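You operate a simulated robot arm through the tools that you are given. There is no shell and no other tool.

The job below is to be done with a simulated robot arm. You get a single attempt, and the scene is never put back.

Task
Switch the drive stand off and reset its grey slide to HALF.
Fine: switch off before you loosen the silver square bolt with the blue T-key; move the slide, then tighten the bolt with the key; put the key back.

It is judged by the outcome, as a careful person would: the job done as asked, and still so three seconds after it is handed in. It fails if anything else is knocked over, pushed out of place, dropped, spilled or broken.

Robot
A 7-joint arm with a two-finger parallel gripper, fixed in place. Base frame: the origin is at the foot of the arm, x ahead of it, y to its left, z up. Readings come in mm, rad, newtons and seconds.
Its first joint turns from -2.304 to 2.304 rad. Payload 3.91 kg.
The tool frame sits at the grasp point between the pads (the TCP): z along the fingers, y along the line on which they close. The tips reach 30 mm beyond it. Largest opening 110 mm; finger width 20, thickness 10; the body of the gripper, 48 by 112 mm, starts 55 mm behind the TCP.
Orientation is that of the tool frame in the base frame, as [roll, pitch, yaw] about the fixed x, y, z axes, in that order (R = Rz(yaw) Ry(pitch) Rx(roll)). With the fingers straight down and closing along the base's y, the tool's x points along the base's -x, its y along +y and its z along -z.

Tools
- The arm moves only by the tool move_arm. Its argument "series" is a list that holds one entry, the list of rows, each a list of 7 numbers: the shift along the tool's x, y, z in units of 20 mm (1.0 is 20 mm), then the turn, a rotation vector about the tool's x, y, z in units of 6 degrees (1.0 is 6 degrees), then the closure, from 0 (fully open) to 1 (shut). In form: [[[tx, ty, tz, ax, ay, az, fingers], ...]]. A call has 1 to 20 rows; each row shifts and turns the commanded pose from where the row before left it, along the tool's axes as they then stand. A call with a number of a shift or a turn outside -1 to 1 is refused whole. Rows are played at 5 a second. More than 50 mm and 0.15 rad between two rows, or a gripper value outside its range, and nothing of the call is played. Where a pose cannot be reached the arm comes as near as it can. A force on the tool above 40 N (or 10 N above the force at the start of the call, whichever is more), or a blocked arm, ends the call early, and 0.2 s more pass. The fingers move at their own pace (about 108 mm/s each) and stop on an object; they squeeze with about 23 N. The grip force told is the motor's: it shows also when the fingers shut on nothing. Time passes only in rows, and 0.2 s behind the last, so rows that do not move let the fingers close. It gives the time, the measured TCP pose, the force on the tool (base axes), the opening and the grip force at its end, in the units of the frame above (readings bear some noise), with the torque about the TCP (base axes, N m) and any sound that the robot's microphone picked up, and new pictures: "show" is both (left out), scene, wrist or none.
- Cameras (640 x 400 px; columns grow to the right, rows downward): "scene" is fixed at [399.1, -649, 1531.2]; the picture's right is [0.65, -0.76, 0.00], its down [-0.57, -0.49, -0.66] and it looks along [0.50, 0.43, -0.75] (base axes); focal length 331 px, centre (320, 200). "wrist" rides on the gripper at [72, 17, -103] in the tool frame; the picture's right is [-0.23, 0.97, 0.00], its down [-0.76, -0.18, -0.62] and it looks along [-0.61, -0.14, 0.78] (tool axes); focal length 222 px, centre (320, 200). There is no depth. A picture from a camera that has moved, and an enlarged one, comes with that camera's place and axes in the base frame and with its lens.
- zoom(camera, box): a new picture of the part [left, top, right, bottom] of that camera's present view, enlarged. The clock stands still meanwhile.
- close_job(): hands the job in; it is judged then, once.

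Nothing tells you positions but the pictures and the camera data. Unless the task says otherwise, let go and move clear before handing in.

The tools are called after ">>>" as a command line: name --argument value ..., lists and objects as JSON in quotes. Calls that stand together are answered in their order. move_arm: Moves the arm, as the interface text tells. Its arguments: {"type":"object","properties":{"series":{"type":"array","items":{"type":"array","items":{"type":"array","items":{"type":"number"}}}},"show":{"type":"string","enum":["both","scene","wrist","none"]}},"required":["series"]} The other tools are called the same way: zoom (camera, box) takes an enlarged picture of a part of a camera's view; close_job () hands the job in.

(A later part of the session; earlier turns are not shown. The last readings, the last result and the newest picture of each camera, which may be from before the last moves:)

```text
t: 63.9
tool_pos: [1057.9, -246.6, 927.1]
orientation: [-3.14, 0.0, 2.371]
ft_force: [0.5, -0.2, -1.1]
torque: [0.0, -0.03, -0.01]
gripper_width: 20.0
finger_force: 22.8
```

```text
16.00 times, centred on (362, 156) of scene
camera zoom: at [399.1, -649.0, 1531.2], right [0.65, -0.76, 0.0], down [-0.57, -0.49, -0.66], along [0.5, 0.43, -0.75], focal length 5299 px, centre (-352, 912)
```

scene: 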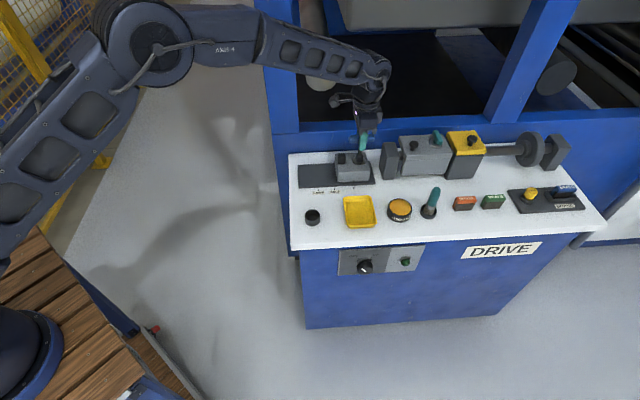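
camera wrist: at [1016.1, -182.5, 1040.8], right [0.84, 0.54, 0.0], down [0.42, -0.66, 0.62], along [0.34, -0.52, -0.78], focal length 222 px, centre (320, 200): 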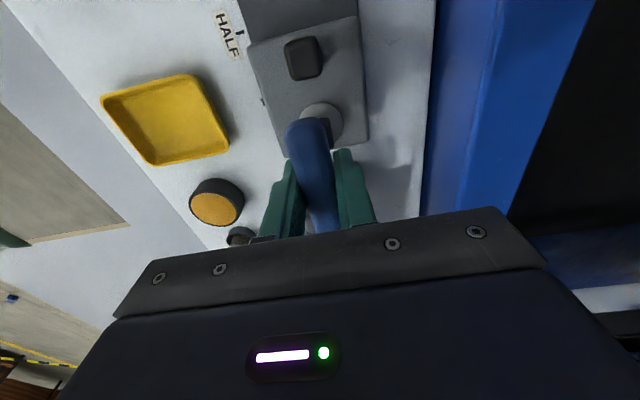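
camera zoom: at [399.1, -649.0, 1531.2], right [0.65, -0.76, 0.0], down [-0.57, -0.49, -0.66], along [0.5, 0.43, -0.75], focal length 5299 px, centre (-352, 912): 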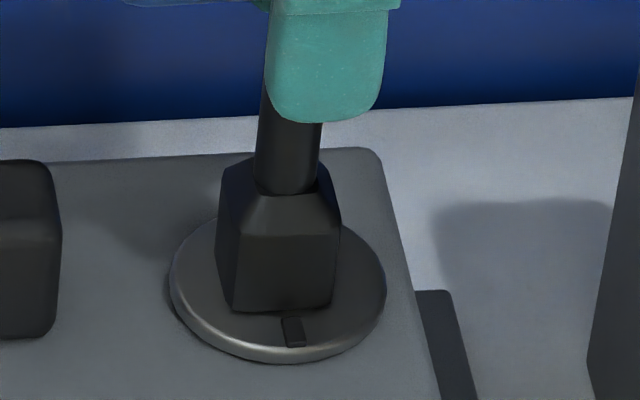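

The key is seated on the bolt with almost no force. Now I'll loosen it by turning counterclockwise as seen from above, in small steps while watching torque.

>>> move_arm --series '[[[0, 0, 0, 0, 0, -0.5, 1], [0, 0, 0, 0, 0, -0.5, 1], [0, 0, 0, 0, 0, -0.5, 1], [0, 0, 0, 0, 0, -0.5, 1], [0, 0, 0, 0, 0, -0.5, 1], [0, 0, 0, 0, 0, -0.5, 1], [0, 0, 0, 0, 0, 0, 1]]]'

>>> zoom --camera "scene" --box '[350, 148, 374, 163]'

>>> zoom --camera "wrist" --box '[280, 90, 376, 150]'

```text
t: 65.5
tool_pos: [1058.5, -245.1, 926.1]
orientation: [3.14, 0.002, 2.686]
ft_force: [5.5, -0.8, 0.6]
torque: [-0.09, -0.46, -0.06]
gripper_width: 19.6
finger_force: 23.0
camera wrist: at [999.2, -198.5, 1029.9], right [0.63, 0.77, 0.0], down [0.61, -0.49, 0.62], along [0.48, -0.39, -0.78], focal length 222 px, centre (320, 200)
```

scene: 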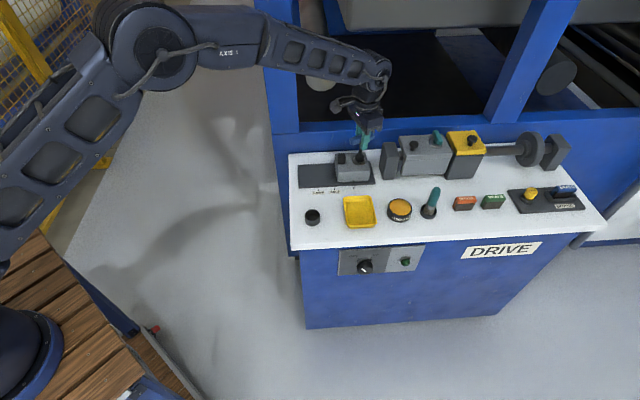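
wrist: 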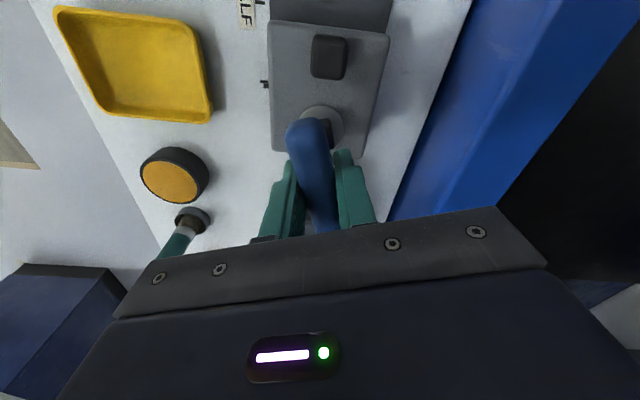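

```text
16.00 times, centred on (362, 156) of scene
camera zoom: at [399.1, -649.0, 1531.2], right [0.65, -0.76, 0.0], down [-0.57, -0.49, -0.66], along [0.5, 0.43, -0.75], focal length 5299 px, centre (-352, 912)
```

zoom: 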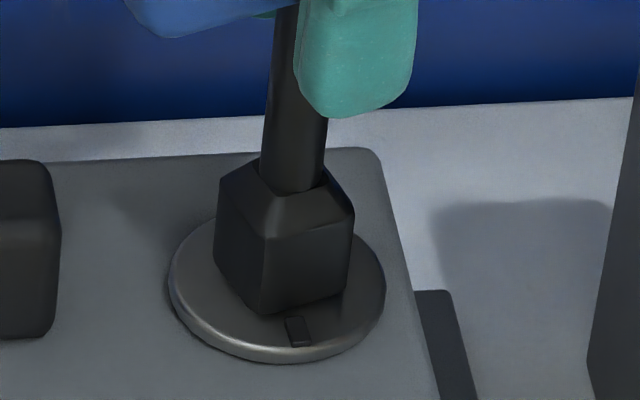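

```text
6.67 times, centred on (328, 120) of wrist
camera zoom: at [999.2, -198.5, 1029.9], right [0.63, 0.77, 0.0], down [0.61, -0.49, 0.62], along [0.48, -0.39, -0.78], focal length 1481 px, centre (267, 733)
```

zoom: 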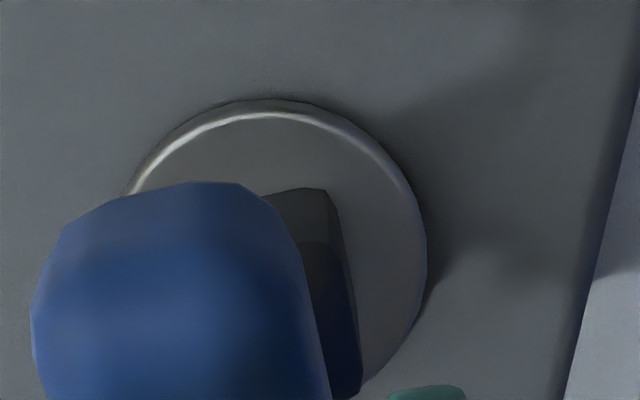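

>>> move_arm --series '[[[0, 0, 0, 0, 0, -0.6, 1], [0, 0, 0, 0, 0, -0.6, 1], [0, 0, 0, 0, 0, -0.6, 1], [0, 0, 0, 0, 0, -0.6, 1], [0, 0, 0, 0, 0, -0.6, 1], [0, 0, 0, 0, 0, 0, 1]]]'

>>> zoom --camera "scene" --box '[350, 148, 374, 163]'

>>> zoom --camera "wrist" --box '[280, 90, 376, 150]'

```text
t: 66.9
tool_pos: [1057.9, -245.1, 925.3]
orientation: [3.141, 0.003, 3.0]
ft_force: [4.4, 0.7, 1.4]
torque: [0.04, -0.29, -0.07]
gripper_width: 20.0
finger_force: 23.2
camera wrist: at [987.5, -218.3, 1029.8], right [0.36, 0.93, 0.0], down [0.73, -0.28, 0.62], along [0.58, -0.23, -0.78], focal length 222 px, centre (320, 200)
```

scene: 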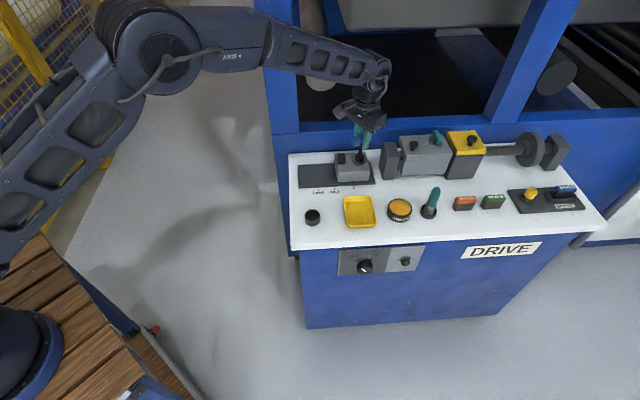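
wrist: 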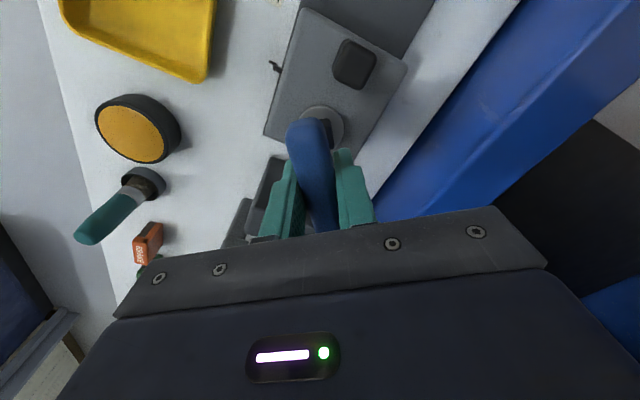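

```text
16.00 times, centred on (362, 156) of scene
camera zoom: at [399.1, -649.0, 1531.2], right [0.65, -0.76, 0.0], down [-0.57, -0.49, -0.66], along [0.5, 0.43, -0.75], focal length 5299 px, centre (-352, 912)
```

zoom: 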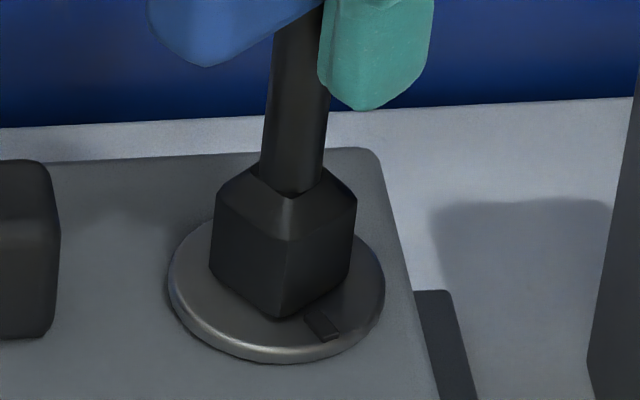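

```text
6.67 times, centred on (328, 120) of wrist
camera zoom: at [987.5, -218.3, 1029.8], right [0.36, 0.93, 0.0], down [0.73, -0.28, 0.62], along [0.58, -0.23, -0.78], focal length 1481 px, centre (267, 733)
```

zoom: 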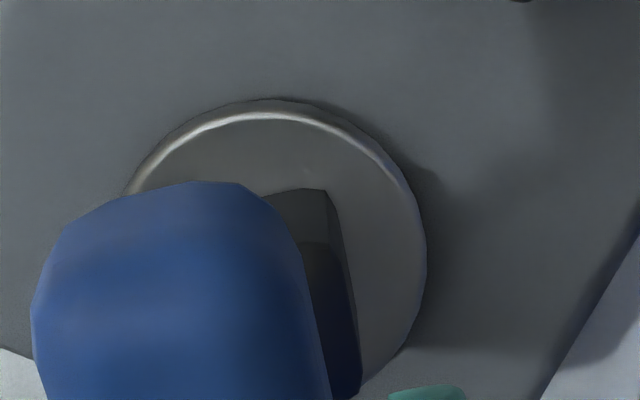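

The bolt is turning with the key; its mark is moving to the right. I'll continue counterclockwise.

>>> move_arm --series '[[[0, 0, 0, 0, 0, -0.6, 1], [0, 0, 0, 0, 0, -0.6, 1], [0, 0, 0, 0, 0, -0.6, 1], [0, 0, 0, 0, 0, -0.6, 1], [0, 0, 0, 0, 0, -0.6, 1], [0, 0, 0, 0, 0, -0.6, 1], [0, 0, 0, 0, 0, -0.6, 1], [0, 0, 0, 0, 0, 0, 1]]]'

>>> zoom --camera "scene" --box '[350, 148, 374, 163]'

```text
t: 68.7
tool_pos: [1058.0, -245.6, 926.1]
orientation: [-3.141, 0.001, -2.841]
ft_force: [1.2, 4.5, 0.9]
torque: [0.29, 0.01, -0.01]
gripper_width: 19.6
finger_force: 23.3
camera wrist: at [982.3, -249.9, 1029.4], right [-0.07, 1.0, 0.0], down [0.78, 0.05, 0.62], along [0.62, 0.04, -0.78], focal length 222 px, centre (320, 200)
```

scene: 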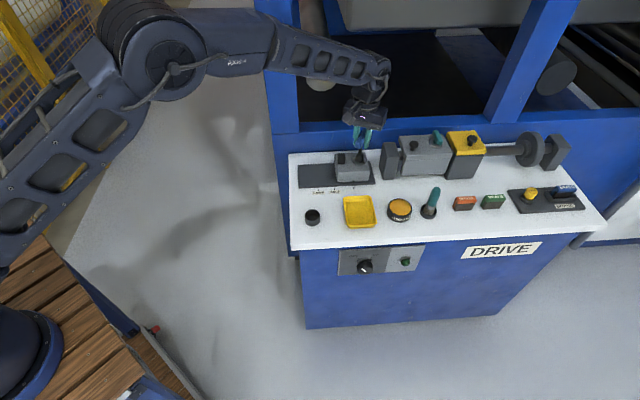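
wrist: 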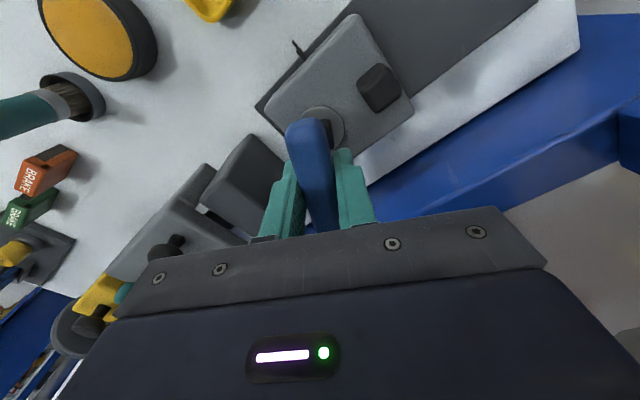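

```text
16.00 times, centred on (362, 156) of scene
camera zoom: at [399.1, -649.0, 1531.2], right [0.65, -0.76, 0.0], down [-0.57, -0.49, -0.66], along [0.5, 0.43, -0.75], focal length 5299 px, centre (-352, 912)
```

zoom: 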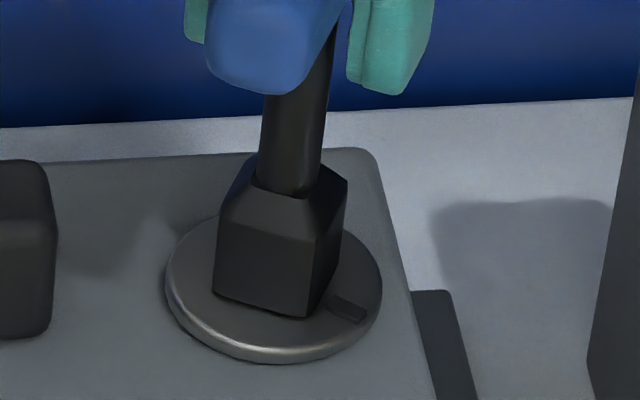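

>>> move_arm --series '[[[0, 0, 0, 0, 0, -0.6, 1], [0, 0, 0, 0, 0, -0.6, 1], [0, 0, 0, 0, 0, -0.6, 1], [0, 0, 0, 0, 0, -0.6, 1], [0, 0, 0, 0, 0, -0.6, 1], [0, 0, 0, 0, 0, 0, 1]]]'

>>> zoom --camera "scene" --box '[350, 148, 374, 163]'

```text
t: 70.1
tool_pos: [1057.8, -244.4, 925.9]
orientation: [-3.141, 0.001, -2.53]
ft_force: [1.4, 5.4, -3.7]
torque: [0.41, -0.14, -0.04]
gripper_width: 19.7
finger_force: 23.1
camera wrist: at [987.8, -273.0, 1029.6], right [-0.37, 0.93, 0.0], down [0.72, 0.29, 0.62], along [0.58, 0.23, -0.78], focal length 222 px, centre (320, 200)
```

scene: 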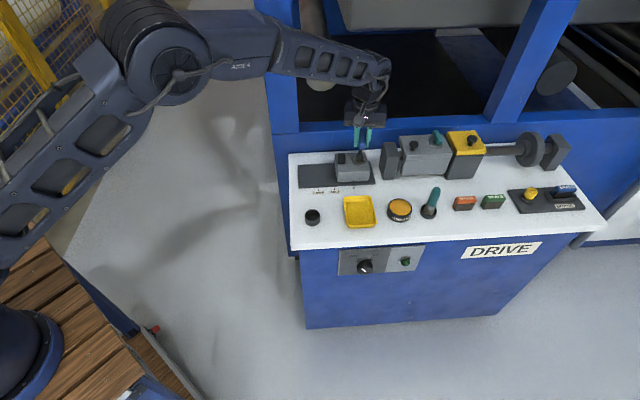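
wrist: 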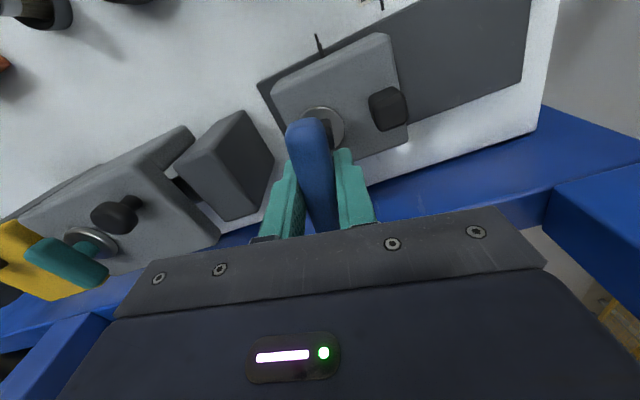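

```text
16.00 times, centred on (362, 156) of scene
camera zoom: at [399.1, -649.0, 1531.2], right [0.65, -0.76, 0.0], down [-0.57, -0.49, -0.66], along [0.5, 0.43, -0.75], focal length 5299 px, centre (-352, 912)
```

zoom: 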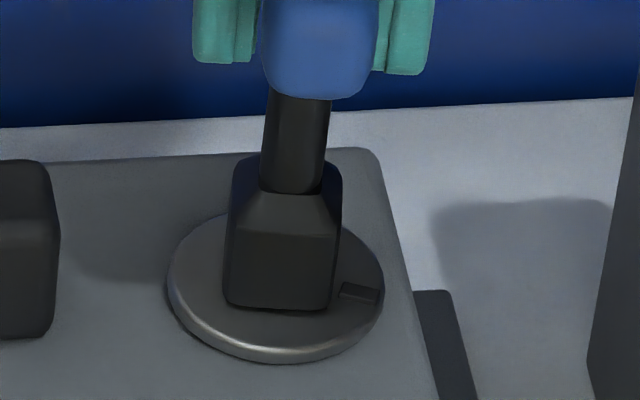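

>>> move_arm --series '[[[0, 0, 0, 0, 0, -0.6, 1], [0, 0, 0, 0, 0, -0.6, 1], [0, 0, 0, 0, 0, -0.6, 1], [0, 0, 0, 0, 0, -0.6, 1], [0, 0, 0, 0, 0, 0, 1]]]'

>>> zoom --camera "scene" --box '[350, 148, 374, 163]'

```text
t: 71.3
tool_pos: [1058.6, -245.4, 925.7]
orientation: [3.141, 0.0, -2.277]
ft_force: [2.8, 1.6, -0.8]
torque: [0.18, -0.14, 0.02]
gripper_width: 19.8
finger_force: 22.9
camera wrist: at [996.9, -289.1, 1029.9], right [-0.59, 0.81, 0.0], down [0.63, 0.46, 0.62], along [0.5, 0.37, -0.78], focal length 222 px, centre (320, 200)
```

scene: 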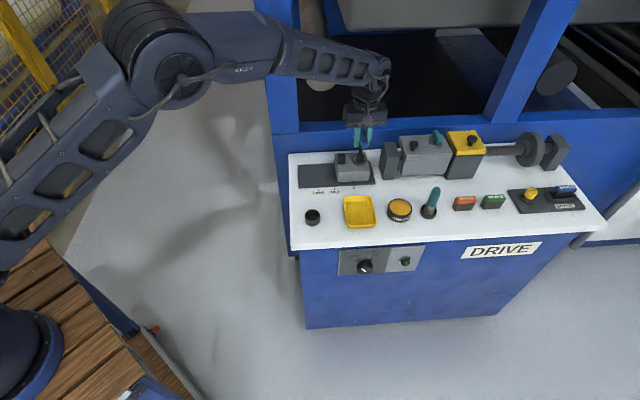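
wrist: 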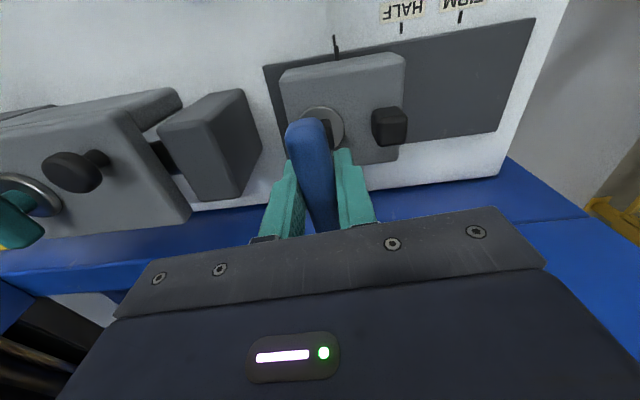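

```text
16.00 times, centred on (362, 156) of scene
camera zoom: at [399.1, -649.0, 1531.2], right [0.65, -0.76, 0.0], down [-0.57, -0.49, -0.66], along [0.5, 0.43, -0.75], focal length 5299 px, centre (-352, 912)
```

zoom: 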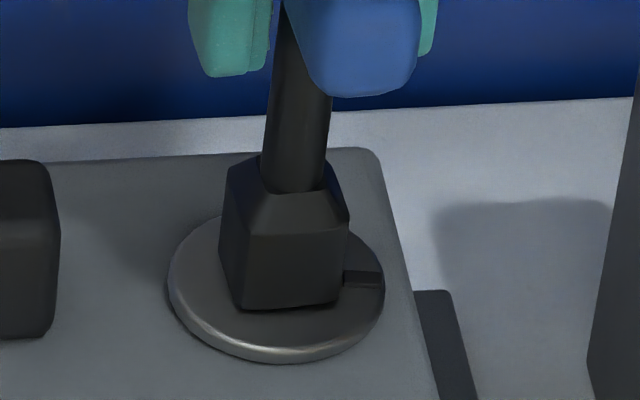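

>>> move_arm --series '[[[0, 0, 0, 0, 0, -0.6, 1], [0, 0, 0, 0, 0, -0.6, 1], [0, 0, 0, 0, 0, 0, 1]]]'

>>> zoom --camera "scene" --box '[350, 148, 374, 163]'

>>> zoom --camera "wrist" --box '[260, 0, 516, 160]'

```text
t: 72.1
tool_pos: [1058.0, -244.3, 925.6]
orientation: [3.141, 0.001, -2.153]
ft_force: [1.2, 3.2, 1.1]
torque: [0.24, -0.09, -0.01]
gripper_width: 19.8
finger_force: 22.5
camera wrist: at [1002.8, -296.1, 1029.7], right [-0.69, 0.72, 0.0], down [0.57, 0.54, 0.62], along [0.45, 0.43, -0.78], focal length 222 px, centre (320, 200)
```

scene: 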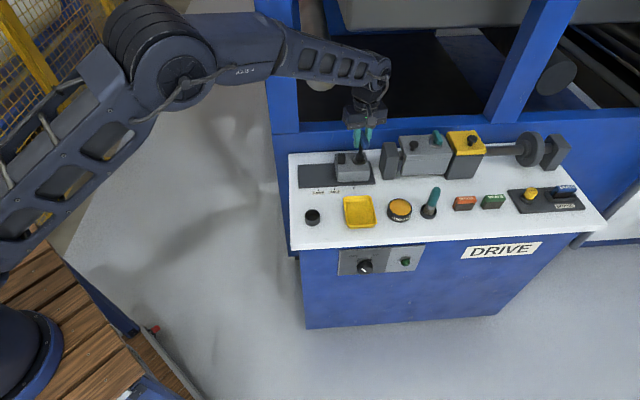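
wrist: 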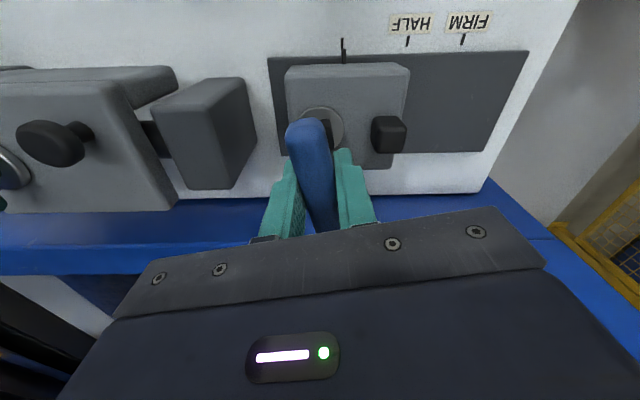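

```text
16.00 times, centred on (362, 156) of scene
camera zoom: at [399.1, -649.0, 1531.2], right [0.65, -0.76, 0.0], down [-0.57, -0.49, -0.66], along [0.5, 0.43, -0.75], focal length 5299 px, centre (-352, 912)
```

zoom: 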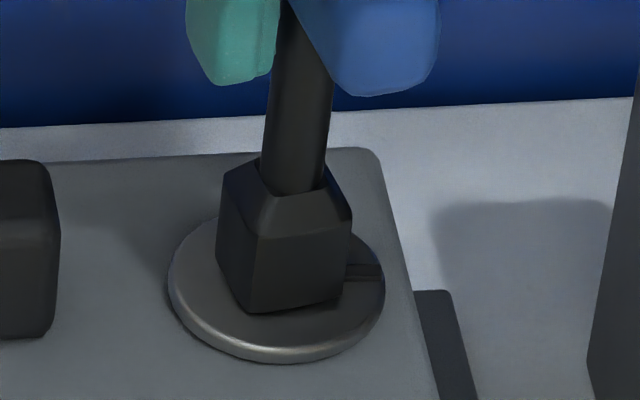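

```text
2.50 times, centred on (388, 80) of wrist
camera zoom: at [1002.8, -296.1, 1029.7], right [-0.69, 0.72, 0.0], down [0.57, 0.54, 0.62], along [0.45, 0.43, -0.78], focal length 555 px, centre (150, 500)
```

zoom: 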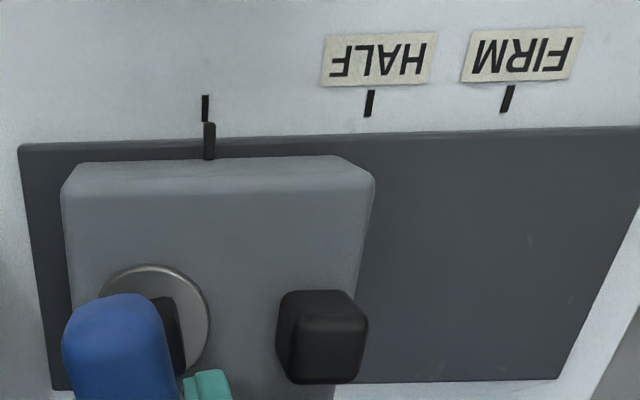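

The bolt is about 90° loose and the slide is free, since it jiggled slightly. With the key still seated, I'll try drawing the slide gently left along its rail toward HALF, watching the forces.

>>> move_arm --series '[[[-0.05, 0.245, 0, 0, 0, 0, 1], [-0.05, 0.245, 0, 0, 0, 0, 1], [0, 0, 0, 0, 0, 0, 1]]]'

>>> zoom --camera "scene" --box '[330, 140, 378, 170]'

>>> zoom --camera "wrist" --box '[260, 0, 516, 160]'

```text
t: 72.9
tool_pos: [1051.6, -237.6, 928.2]
orientation: [3.14, 0.0, -2.151]
ft_force: [1.2, 0.8, -2.1]
torque: [0.07, -0.13, -0.03]
gripper_width: 19.5
finger_force: 22.6
camera wrist: at [995.7, -289.3, 1029.9], right [-0.69, 0.72, 0.0], down [0.57, 0.54, 0.62], along [0.45, 0.43, -0.78], focal length 222 px, centre (320, 200)
```

scene: 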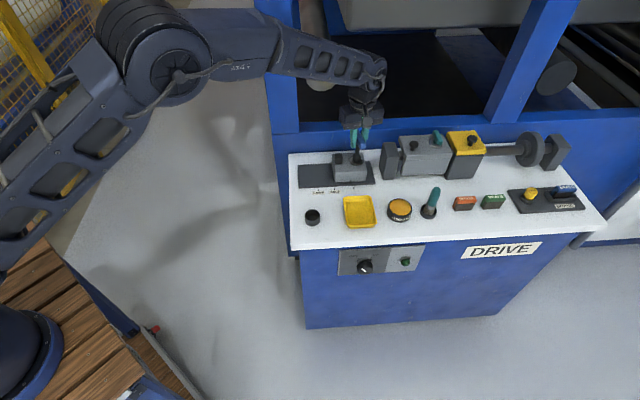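
wrist: 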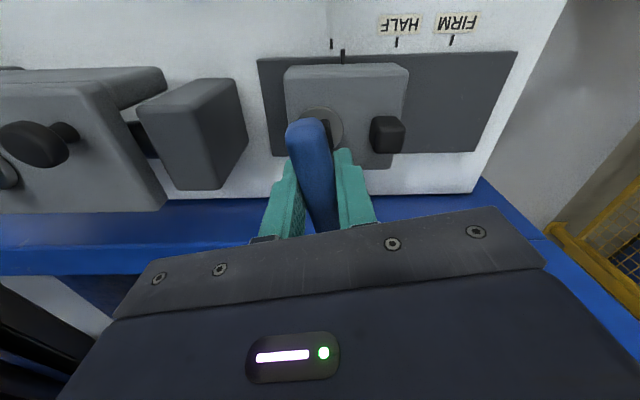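

```text
13.33 times, centred on (354, 155) of scene
camera zoom: at [399.1, -649.0, 1531.2], right [0.65, -0.76, 0.0], down [-0.57, -0.49, -0.66], along [0.5, 0.43, -0.75], focal length 4416 px, centre (-133, 800)
```

zoom: 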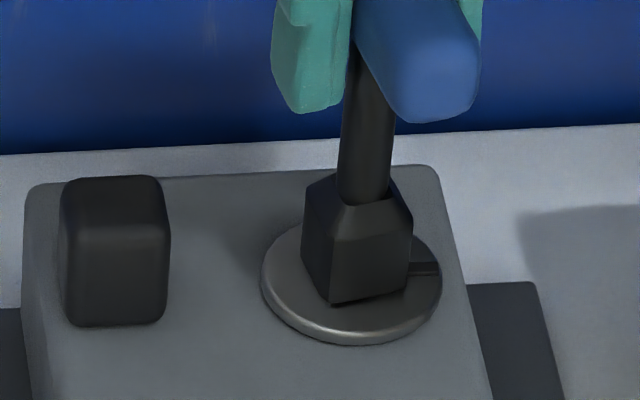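

```text
2.50 times, centred on (388, 80) of wrist
camera zoom: at [995.7, -289.3, 1029.9], right [-0.69, 0.72, 0.0], down [0.57, 0.54, 0.62], along [0.45, 0.43, -0.78], focal length 555 px, centre (150, 500)
```

zoom: 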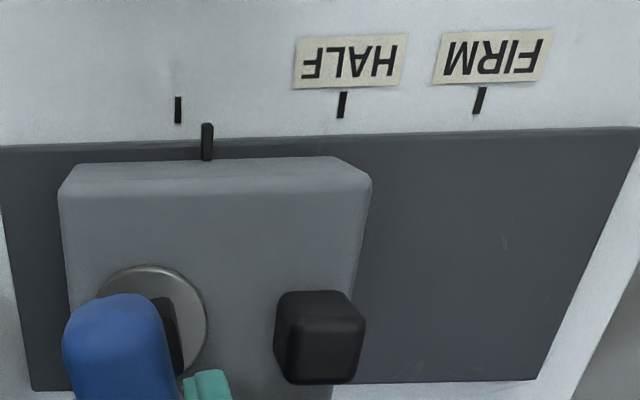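

The slide follows the key easily with almost no force. I'll continue about 48 mm and then refine against the HALF mark.

>>> move_arm --series '[[[-0.0604, 0.2937, 0, 0, 0, 0, 1], [-0.0604, 0.2937, 0, 0, 0, 0, 1], [-0.0604, 0.2937, 0, 0, 0, 0, 1], [-0.0604, 0.2937, 0, 0, 0, 0, 1], [-0.0604, 0.2937, 0, 0, 0, 0, 1], [-0.0604, 0.2937, 0, 0, 0, 0, 1], [-0.0604, 0.2937, 0, 0, 0, 0, 1], [-0.0604, 0.2937, 0, 0, 0, 0, 1], [0, 0, 0, 0, 0, 0, 1]]]'

>>> zoom --camera "scene" --box '[310, 155, 374, 195]'

>>> zoom --camera "wrist" --box '[280, 0, 440, 100]'

```text
t: 74.9
tool_pos: [1017.5, -204.6, 925.6]
orientation: [3.141, 0.0, -2.154]
ft_force: [0.4, -3.7, 3.3]
torque: [-0.31, 0.06, -0.03]
gripper_width: 19.8
finger_force: 22.6
camera wrist: at [962.0, -255.6, 1029.5], right [-0.69, 0.73, 0.0], down [0.57, 0.54, 0.62], along [0.45, 0.43, -0.78], focal length 222 px, centre (320, 200)
```

scene: 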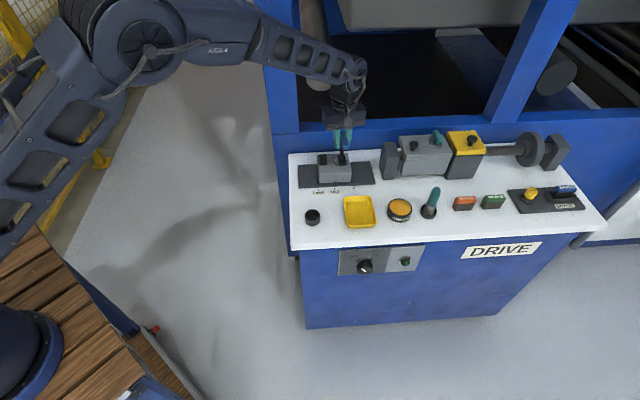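
wrist: 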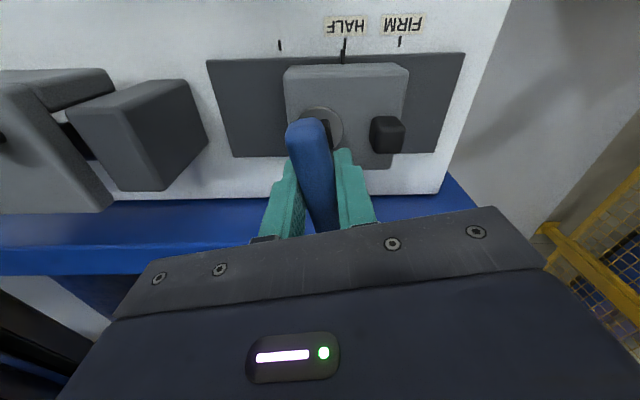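

```text
10.00 times, centred on (342, 175) of scene
camera zoom: at [399.1, -649.0, 1531.2], right [0.65, -0.76, 0.0], down [-0.57, -0.49, -0.66], along [0.5, 0.43, -0.75], focal length 3312 px, centre (100, 450)
```

zoom: 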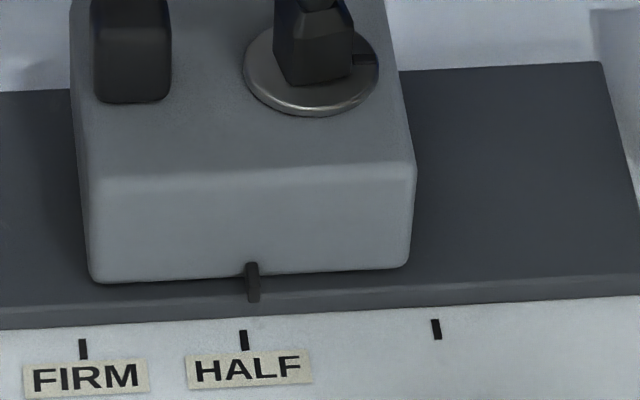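

```text
4.00 times, centred on (360, 50) of wrist
camera zoom: at [962.0, -255.6, 1029.5], right [-0.69, 0.73, 0.0], down [0.57, 0.54, 0.62], along [0.45, 0.43, -0.78], focal length 888 px, centre (160, 800)
```

zoom: 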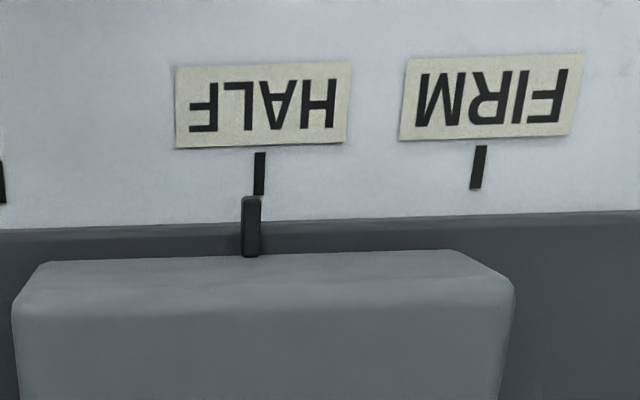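

The pointer is about 2.5 mm short of the HALF mark. I'll nudge it the rest of the way.

>>> move_arm --series '[[[-0.0252, 0.1224, 0, 0, 0, 0, 1], [0, 0, 0, 0, 0, 0, 1], [0, 0, 0, 0, 0, 0, 1]]]'

>>> zoom --camera "scene" --box '[318, 165, 350, 185]'

>>> zoom --camera "wrist" --box '[280, 0, 440, 100]'

```text
t: 75.7
tool_pos: [1015.6, -202.4, 927.0]
orientation: [3.141, 0.001, -2.152]
ft_force: [-0.2, -2.7, -2.3]
torque: [-0.23, 0.05, -0.01]
gripper_width: 19.5
finger_force: 22.9
camera wrist: at [960.1, -253.6, 1029.5], right [-0.69, 0.73, 0.0], down [0.57, 0.54, 0.62], along [0.45, 0.43, -0.78], focal length 222 px, centre (320, 200)
```

scene: 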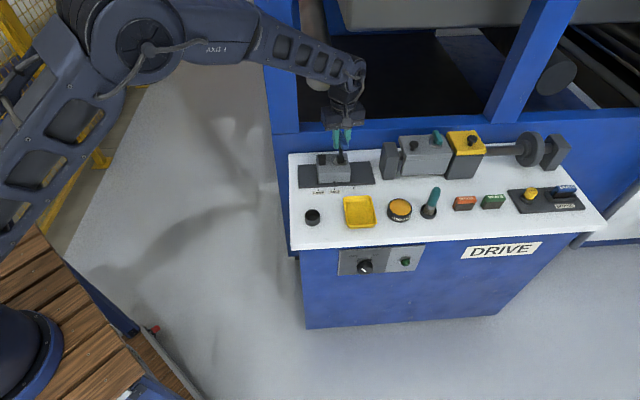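
wrist: 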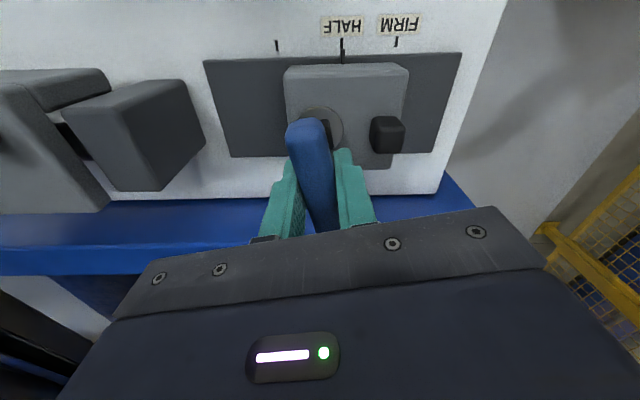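

```text
16.00 times, centred on (334, 175) of scene
camera zoom: at [399.1, -649.0, 1531.2], right [0.65, -0.76, 0.0], down [-0.57, -0.49, -0.66], along [0.5, 0.43, -0.75], focal length 5299 px, centre (96, 600)
```

zoom: 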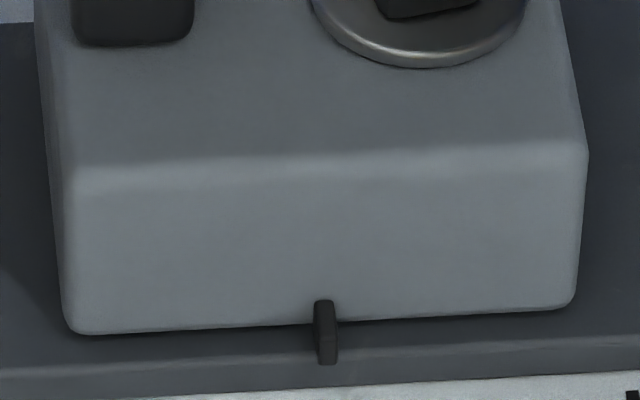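

```text
4.00 times, centred on (360, 50) of wrist
camera zoom: at [960.1, -253.6, 1029.5], right [-0.69, 0.73, 0.0], down [0.57, 0.54, 0.62], along [0.45, 0.43, -0.78], focal length 888 px, centre (160, 800)
```

zoom: 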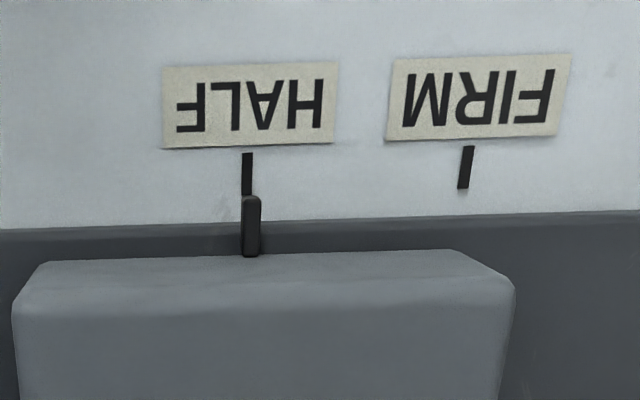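

>>> zoom --camera "scene" --box '[318, 175, 350, 195]'

>>> zoom --camera "scene" --box '[324, 145, 356, 165]'

```text
16.00 times, centred on (334, 185) of scene
camera zoom: at [399.1, -649.0, 1531.2], right [0.65, -0.76, 0.0], down [-0.57, -0.49, -0.66], along [0.5, 0.43, -0.75], focal length 5299 px, centre (96, 440)
```

zoom: 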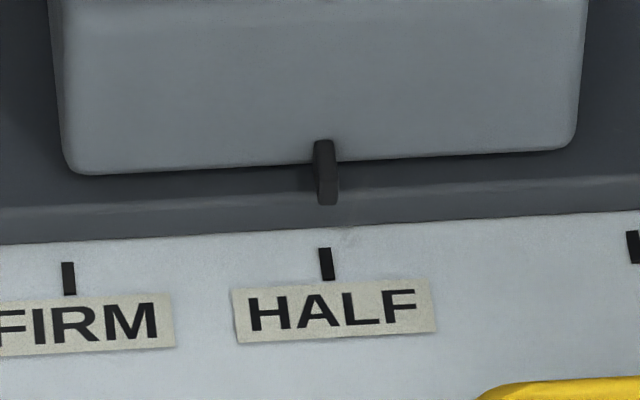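

```text
16.00 times, centred on (340, 155) of scene
camera zoom: at [399.1, -649.0, 1531.2], right [0.65, -0.76, 0.0], down [-0.57, -0.49, -0.66], along [0.5, 0.43, -0.75], focal length 5299 px, centre (0, 920)
```

zoom: 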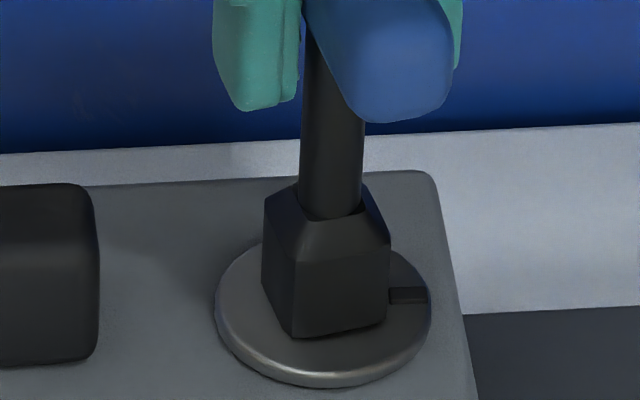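

The pointer now lines up with the HALF tick in both views. Next I'll tighten the bolt clockwise in stages, checking that the slide stays put.

>>> move_arm --series '[[[0.03, -0.03, 0, 0, 0, 0, 1], [0, 0, 0, 0, 0, 0.6, 1], [0, 0, 0, 0, 0, 0.6, 1], [0, 0, 0, 0, 0, 0.6, 1], [0, 0, 0, 0, 0, 0.6, 1], [0, 0, 0, 0, 0, 0.6, 1], [0, 0, 0, 0, 0, 0.6, 1], [0, 0, 0, 0, 0, 0.6, 1], [0, 0, 0, 0, 0, 0, 1]]]'

>>> zoom --camera "scene" --box '[318, 175, 350, 195]'

>>> zoom --camera "scene" --box '[324, 145, 356, 165]'

```text
t: 77.7
tool_pos: [1016.9, -202.9, 926.2]
orientation: [-3.141, 0.001, -2.593]
ft_force: [2.2, 4.2, -0.5]
torque: [0.34, -0.2, 0.03]
gripper_width: 19.8
finger_force: 23.1
camera wrist: at [943.8, -226.5, 1029.6], right [-0.31, 0.95, 0.0], down [0.74, 0.25, 0.62], along [0.59, 0.2, -0.78], focal length 222 px, centre (320, 200)
```

scene: 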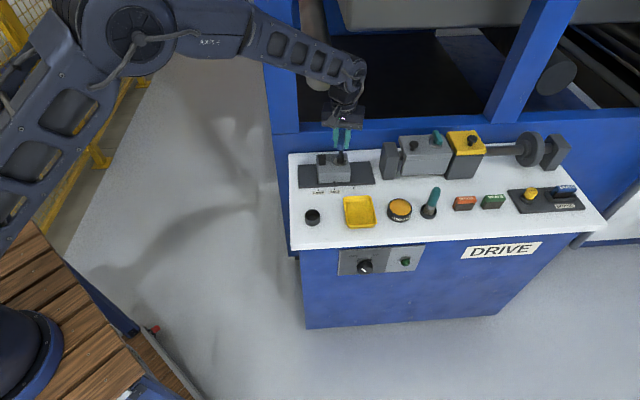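
wrist: 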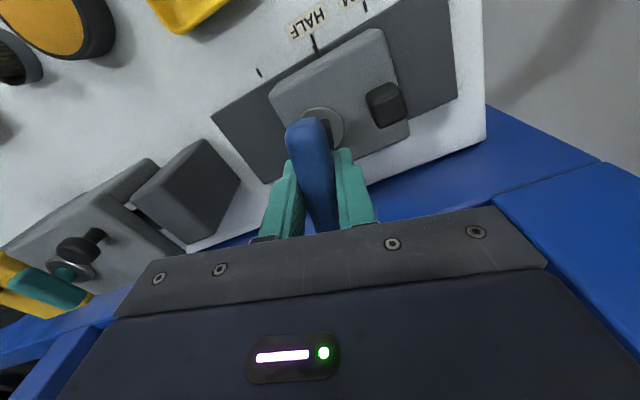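

```text
16.00 times, centred on (334, 185) of scene
camera zoom: at [399.1, -649.0, 1531.2], right [0.65, -0.76, 0.0], down [-0.57, -0.49, -0.66], along [0.5, 0.43, -0.75], focal length 5299 px, centre (96, 440)
```

zoom: 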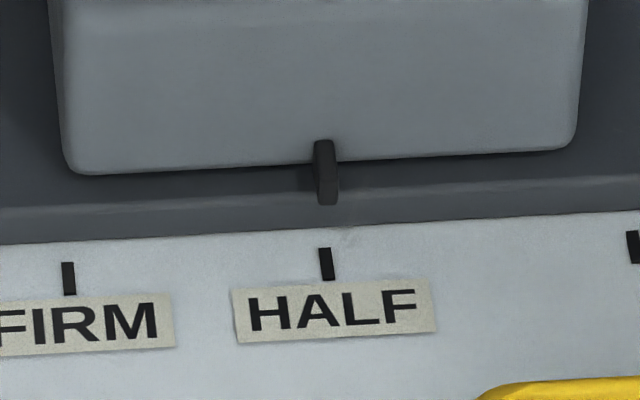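

```text
16.00 times, centred on (340, 155) of scene
camera zoom: at [399.1, -649.0, 1531.2], right [0.65, -0.76, 0.0], down [-0.57, -0.49, -0.66], along [0.5, 0.43, -0.75], focal length 5299 px, centre (0, 920)
```

zoom: 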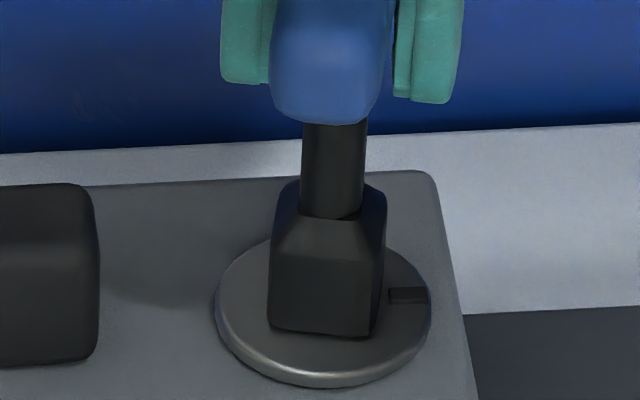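

>>> move_arm --series '[[[0, 0, 0, 0, 0, 0.6, 1], [0, 0, 0, 0, 0, 0.6, 1], [0, 0, 0, 0, 0, 0.6, 1], [0, 0, 0, 0, 0, 0.6, 1], [0, 0, 0, 0, 0, 0.6, 1], [0, 0, 0, 0, 0, 0.6, 1], [0, 0, 0, 0, 0, 0.6, 1], [0, 0, 0, 0, 0, 0.6, 1], [0, 0, 0, 0, 0, 0, 1]]]'

>>> zoom --camera "scene" --box '[318, 175, 350, 195]'

>>> zoom --camera "scene" --box '[324, 145, 356, 165]'

```text
t: 79.7
tool_pos: [1014.3, -203.2, 926.1]
orientation: [3.141, 0.003, -3.096]
ft_force: [6.2, 2.8, -2.8]
torque: [0.15, -0.36, 0.01]
gripper_width: 19.9
finger_force: 23.1
camera wrist: at [940.6, -188.9, 1029.8], right [0.18, 0.98, 0.0], down [0.77, -0.14, 0.62], along [0.61, -0.11, -0.78], focal length 222 px, centre (320, 200)
```

scene: 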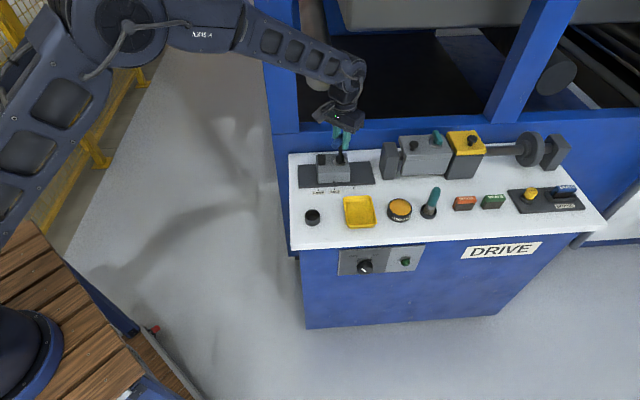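
wrist: 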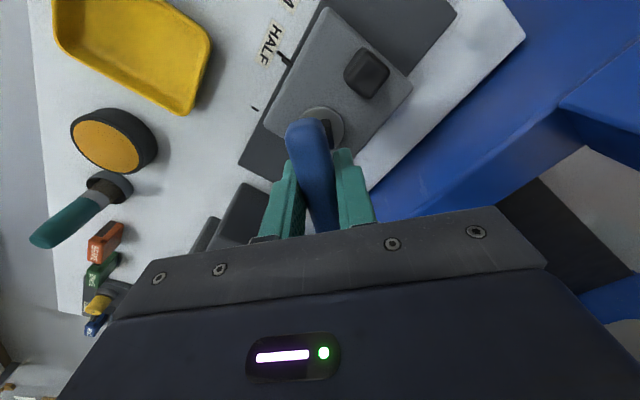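

```text
16.00 times, centred on (334, 185) of scene
camera zoom: at [399.1, -649.0, 1531.2], right [0.65, -0.76, 0.0], down [-0.57, -0.49, -0.66], along [0.5, 0.43, -0.75], focal length 5299 px, centre (96, 440)
```

zoom: 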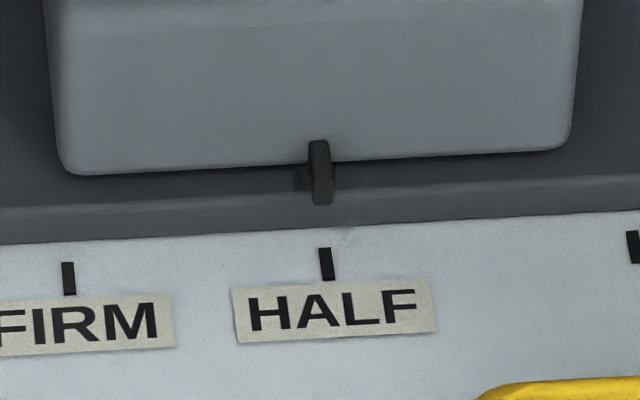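

```text
16.00 times, centred on (340, 155) of scene
camera zoom: at [399.1, -649.0, 1531.2], right [0.65, -0.76, 0.0], down [-0.57, -0.49, -0.66], along [0.5, 0.43, -0.75], focal length 5299 px, centre (0, 920)
```

zoom: 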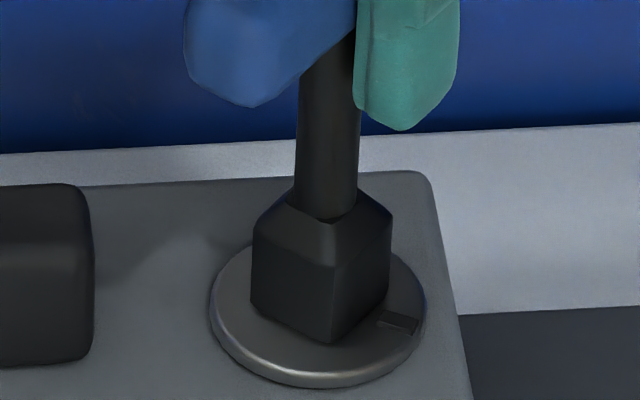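

The slide crept about 1 mm left while the bolt was turning. I'll correct by easing the key right before finishing the tightening.

>>> move_arm --series '[[[-0.085, -0.057, 0, 0, 0, 0, 1], [0, 0, 0, 0, 0, 0, 1], [0, 0, 0, 0, 0, 0, 1]]]' --show "scene"

>>> zoom --camera "scene" --box '[318, 175, 350, 195]'

```text
t: 80.5
tool_pos: [1017.5, -204.3, 925.9]
orientation: [3.142, 0.0, -3.096]
ft_force: [-5.1, -0.5, -1.5]
torque: [-0.06, 0.38, 0.0]
gripper_width: 19.3
finger_force: 23.1
```

scene: 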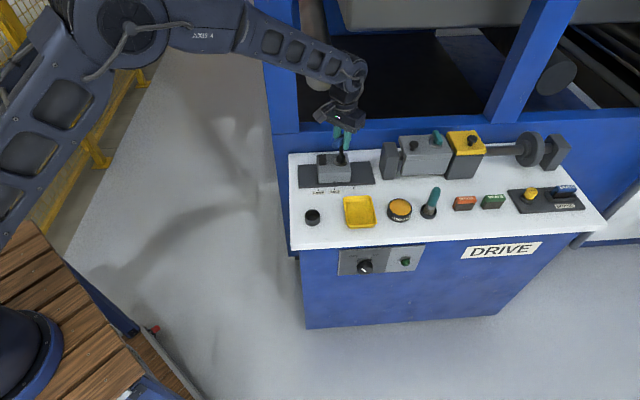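

```text
16.00 times, centred on (334, 185) of scene
camera zoom: at [399.1, -649.0, 1531.2], right [0.65, -0.76, 0.0], down [-0.57, -0.49, -0.66], along [0.5, 0.43, -0.75], focal length 5299 px, centre (96, 440)
```

zoom: 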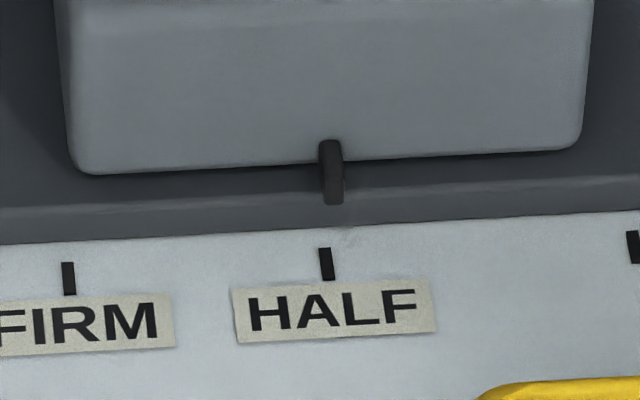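

>>> move_arm --series '[[[0.041, 0.023, 0, 0, 0, 0, 1], [0, 0, 0, 0, 0, 0.5, 1], [0, 0, 0, 0, 0, 0.5, 1], [0, 0, 0, 0, 0, 0.5, 1], [0, 0, 0, 0, 0, 0.5, 1], [0, 0, 0, 0, 0, 0.5, 1], [0, 0, 0, 0, 0, 0, 1]]]' --show "scene"

>>> zoom --camera "scene" --box '[318, 175, 350, 195]'

>>> zoom --camera "scene" --box '[324, 145, 356, 165]'

```text
t: 82.1
tool_pos: [1017.5, -203.9, 927.1]
orientation: [3.141, 0.002, 2.925]
ft_force: [3.2, 1.4, -1.6]
torque: [0.06, -0.2, 0.01]
gripper_width: 19.9
finger_force: 23.1
```

scene: 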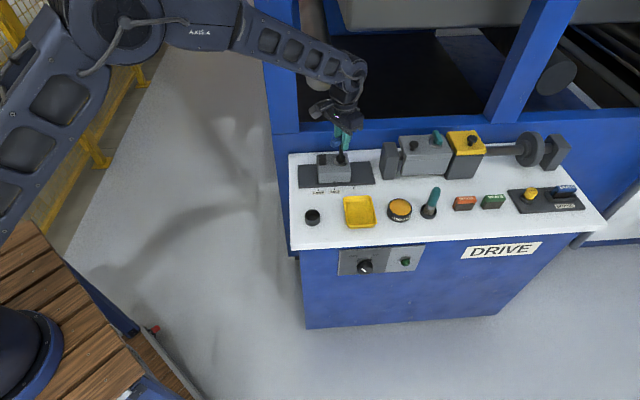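

```text
16.00 times, centred on (334, 185) of scene
camera zoom: at [399.1, -649.0, 1531.2], right [0.65, -0.76, 0.0], down [-0.57, -0.49, -0.66], along [0.5, 0.43, -0.75], focal length 5299 px, centre (96, 440)
```

zoom: 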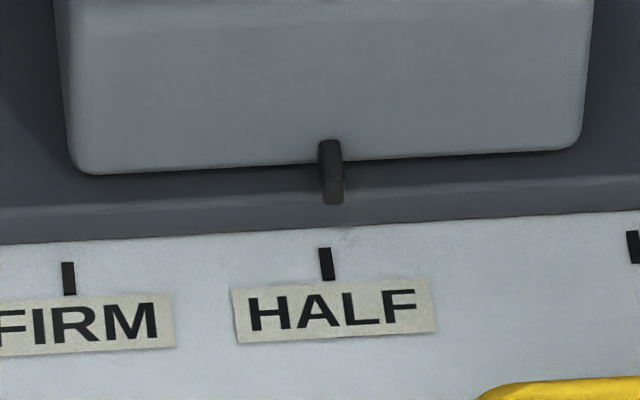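

```text
16.00 times, centred on (340, 155) of scene
camera zoom: at [399.1, -649.0, 1531.2], right [0.65, -0.76, 0.0], down [-0.57, -0.49, -0.66], along [0.5, 0.43, -0.75], focal length 5299 px, centre (0, 920)
```

zoom: 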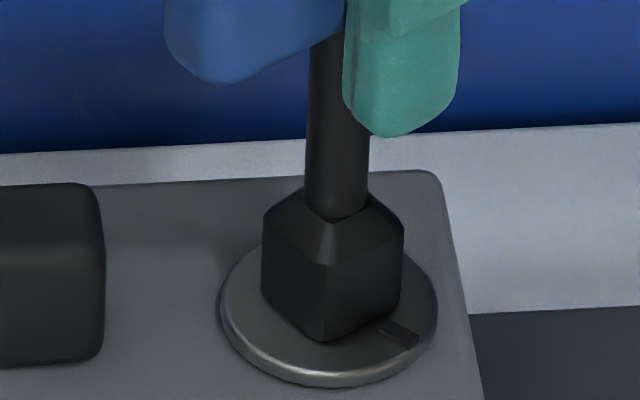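

>>> move_arm --series '[[[0.042, 0.027, 0, 0, 0, 0, 1], [0, 0, 0, 0, 0, 0, 1], [0, 0, 0, 0, 0, 0, 1]]]' --show "none"

>>> zoom --camera "scene" --box '[318, 175, 350, 195]'

```text
t: 82.9
tool_pos: [1015.6, -203.5, 925.9]
orientation: [3.141, 0.003, 2.927]
ft_force: [2.1, 0.2, 0.1]
torque: [-0.01, -0.31, 0.0]
gripper_width: 19.8
finger_force: 22.3
```

```text
16.00 times, centred on (334, 185) of scene
camera zoom: at [399.1, -649.0, 1531.2], right [0.65, -0.76, 0.0], down [-0.57, -0.49, -0.66], along [0.5, 0.43, -0.75], focal length 5299 px, centre (96, 440)
```

zoom: 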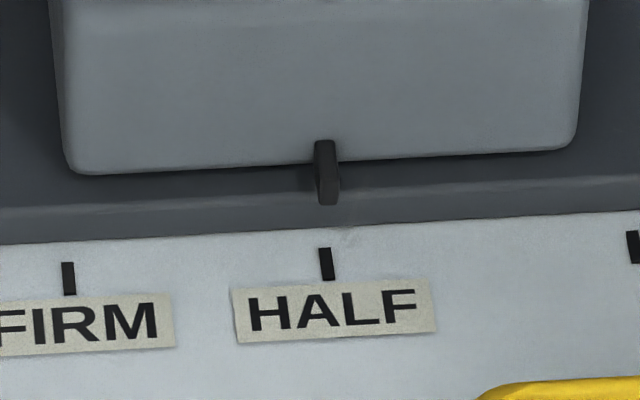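

>>> move_arm --series '[[[0, 0, 0, 0, 0, 0.5, 1], [0, 0, 0, 0, 0, 0.5, 1], [0, 0, 0, 0, 0, 0.5, 1], [0, 0, 0, 0, 0, 0.5, 1], [0, 0, 0, 0, 0, 0.5, 1], [0, 0, 0, 0, 0, 0.5, 1], [0, 0, 0, 0, 0, 0, 1]]]' --show "none"

>>> zoom --camera "scene" --box '[318, 175, 350, 195]'

>>> zoom --camera "scene" --box '[324, 145, 356, 165]'

```text
t: 84.5
tool_pos: [1015.4, -203.3, 926.7]
orientation: [-3.141, -0.003, 2.612]
ft_force: [-0.4, 0.0, -4.0]
torque: [0.04, 0.06, 0.04]
gripper_width: 19.5
finger_force: 23.1
```

```text
16.00 times, centred on (334, 185) of scene
camera zoom: at [399.1, -649.0, 1531.2], right [0.65, -0.76, 0.0], down [-0.57, -0.49, -0.66], along [0.5, 0.43, -0.75], focal length 5299 px, centre (96, 440)
```

zoom: 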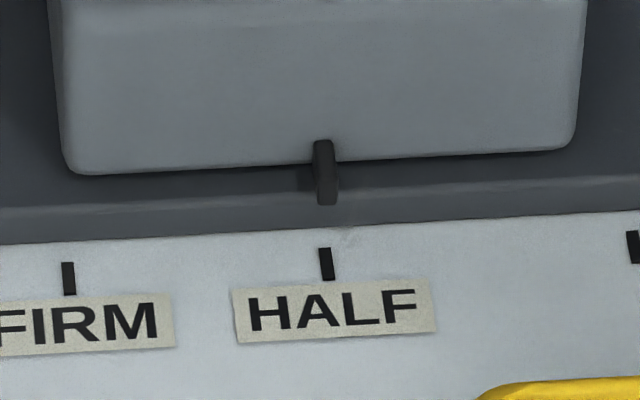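

```text
16.00 times, centred on (340, 155) of scene
camera zoom: at [399.1, -649.0, 1531.2], right [0.65, -0.76, 0.0], down [-0.57, -0.49, -0.66], along [0.5, 0.43, -0.75], focal length 5299 px, centre (0, 920)
```

zoom: 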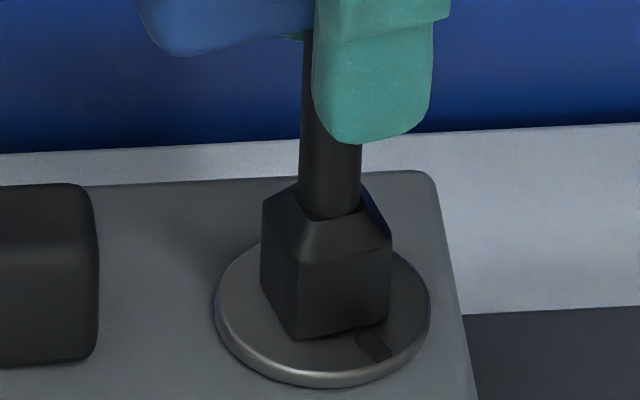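

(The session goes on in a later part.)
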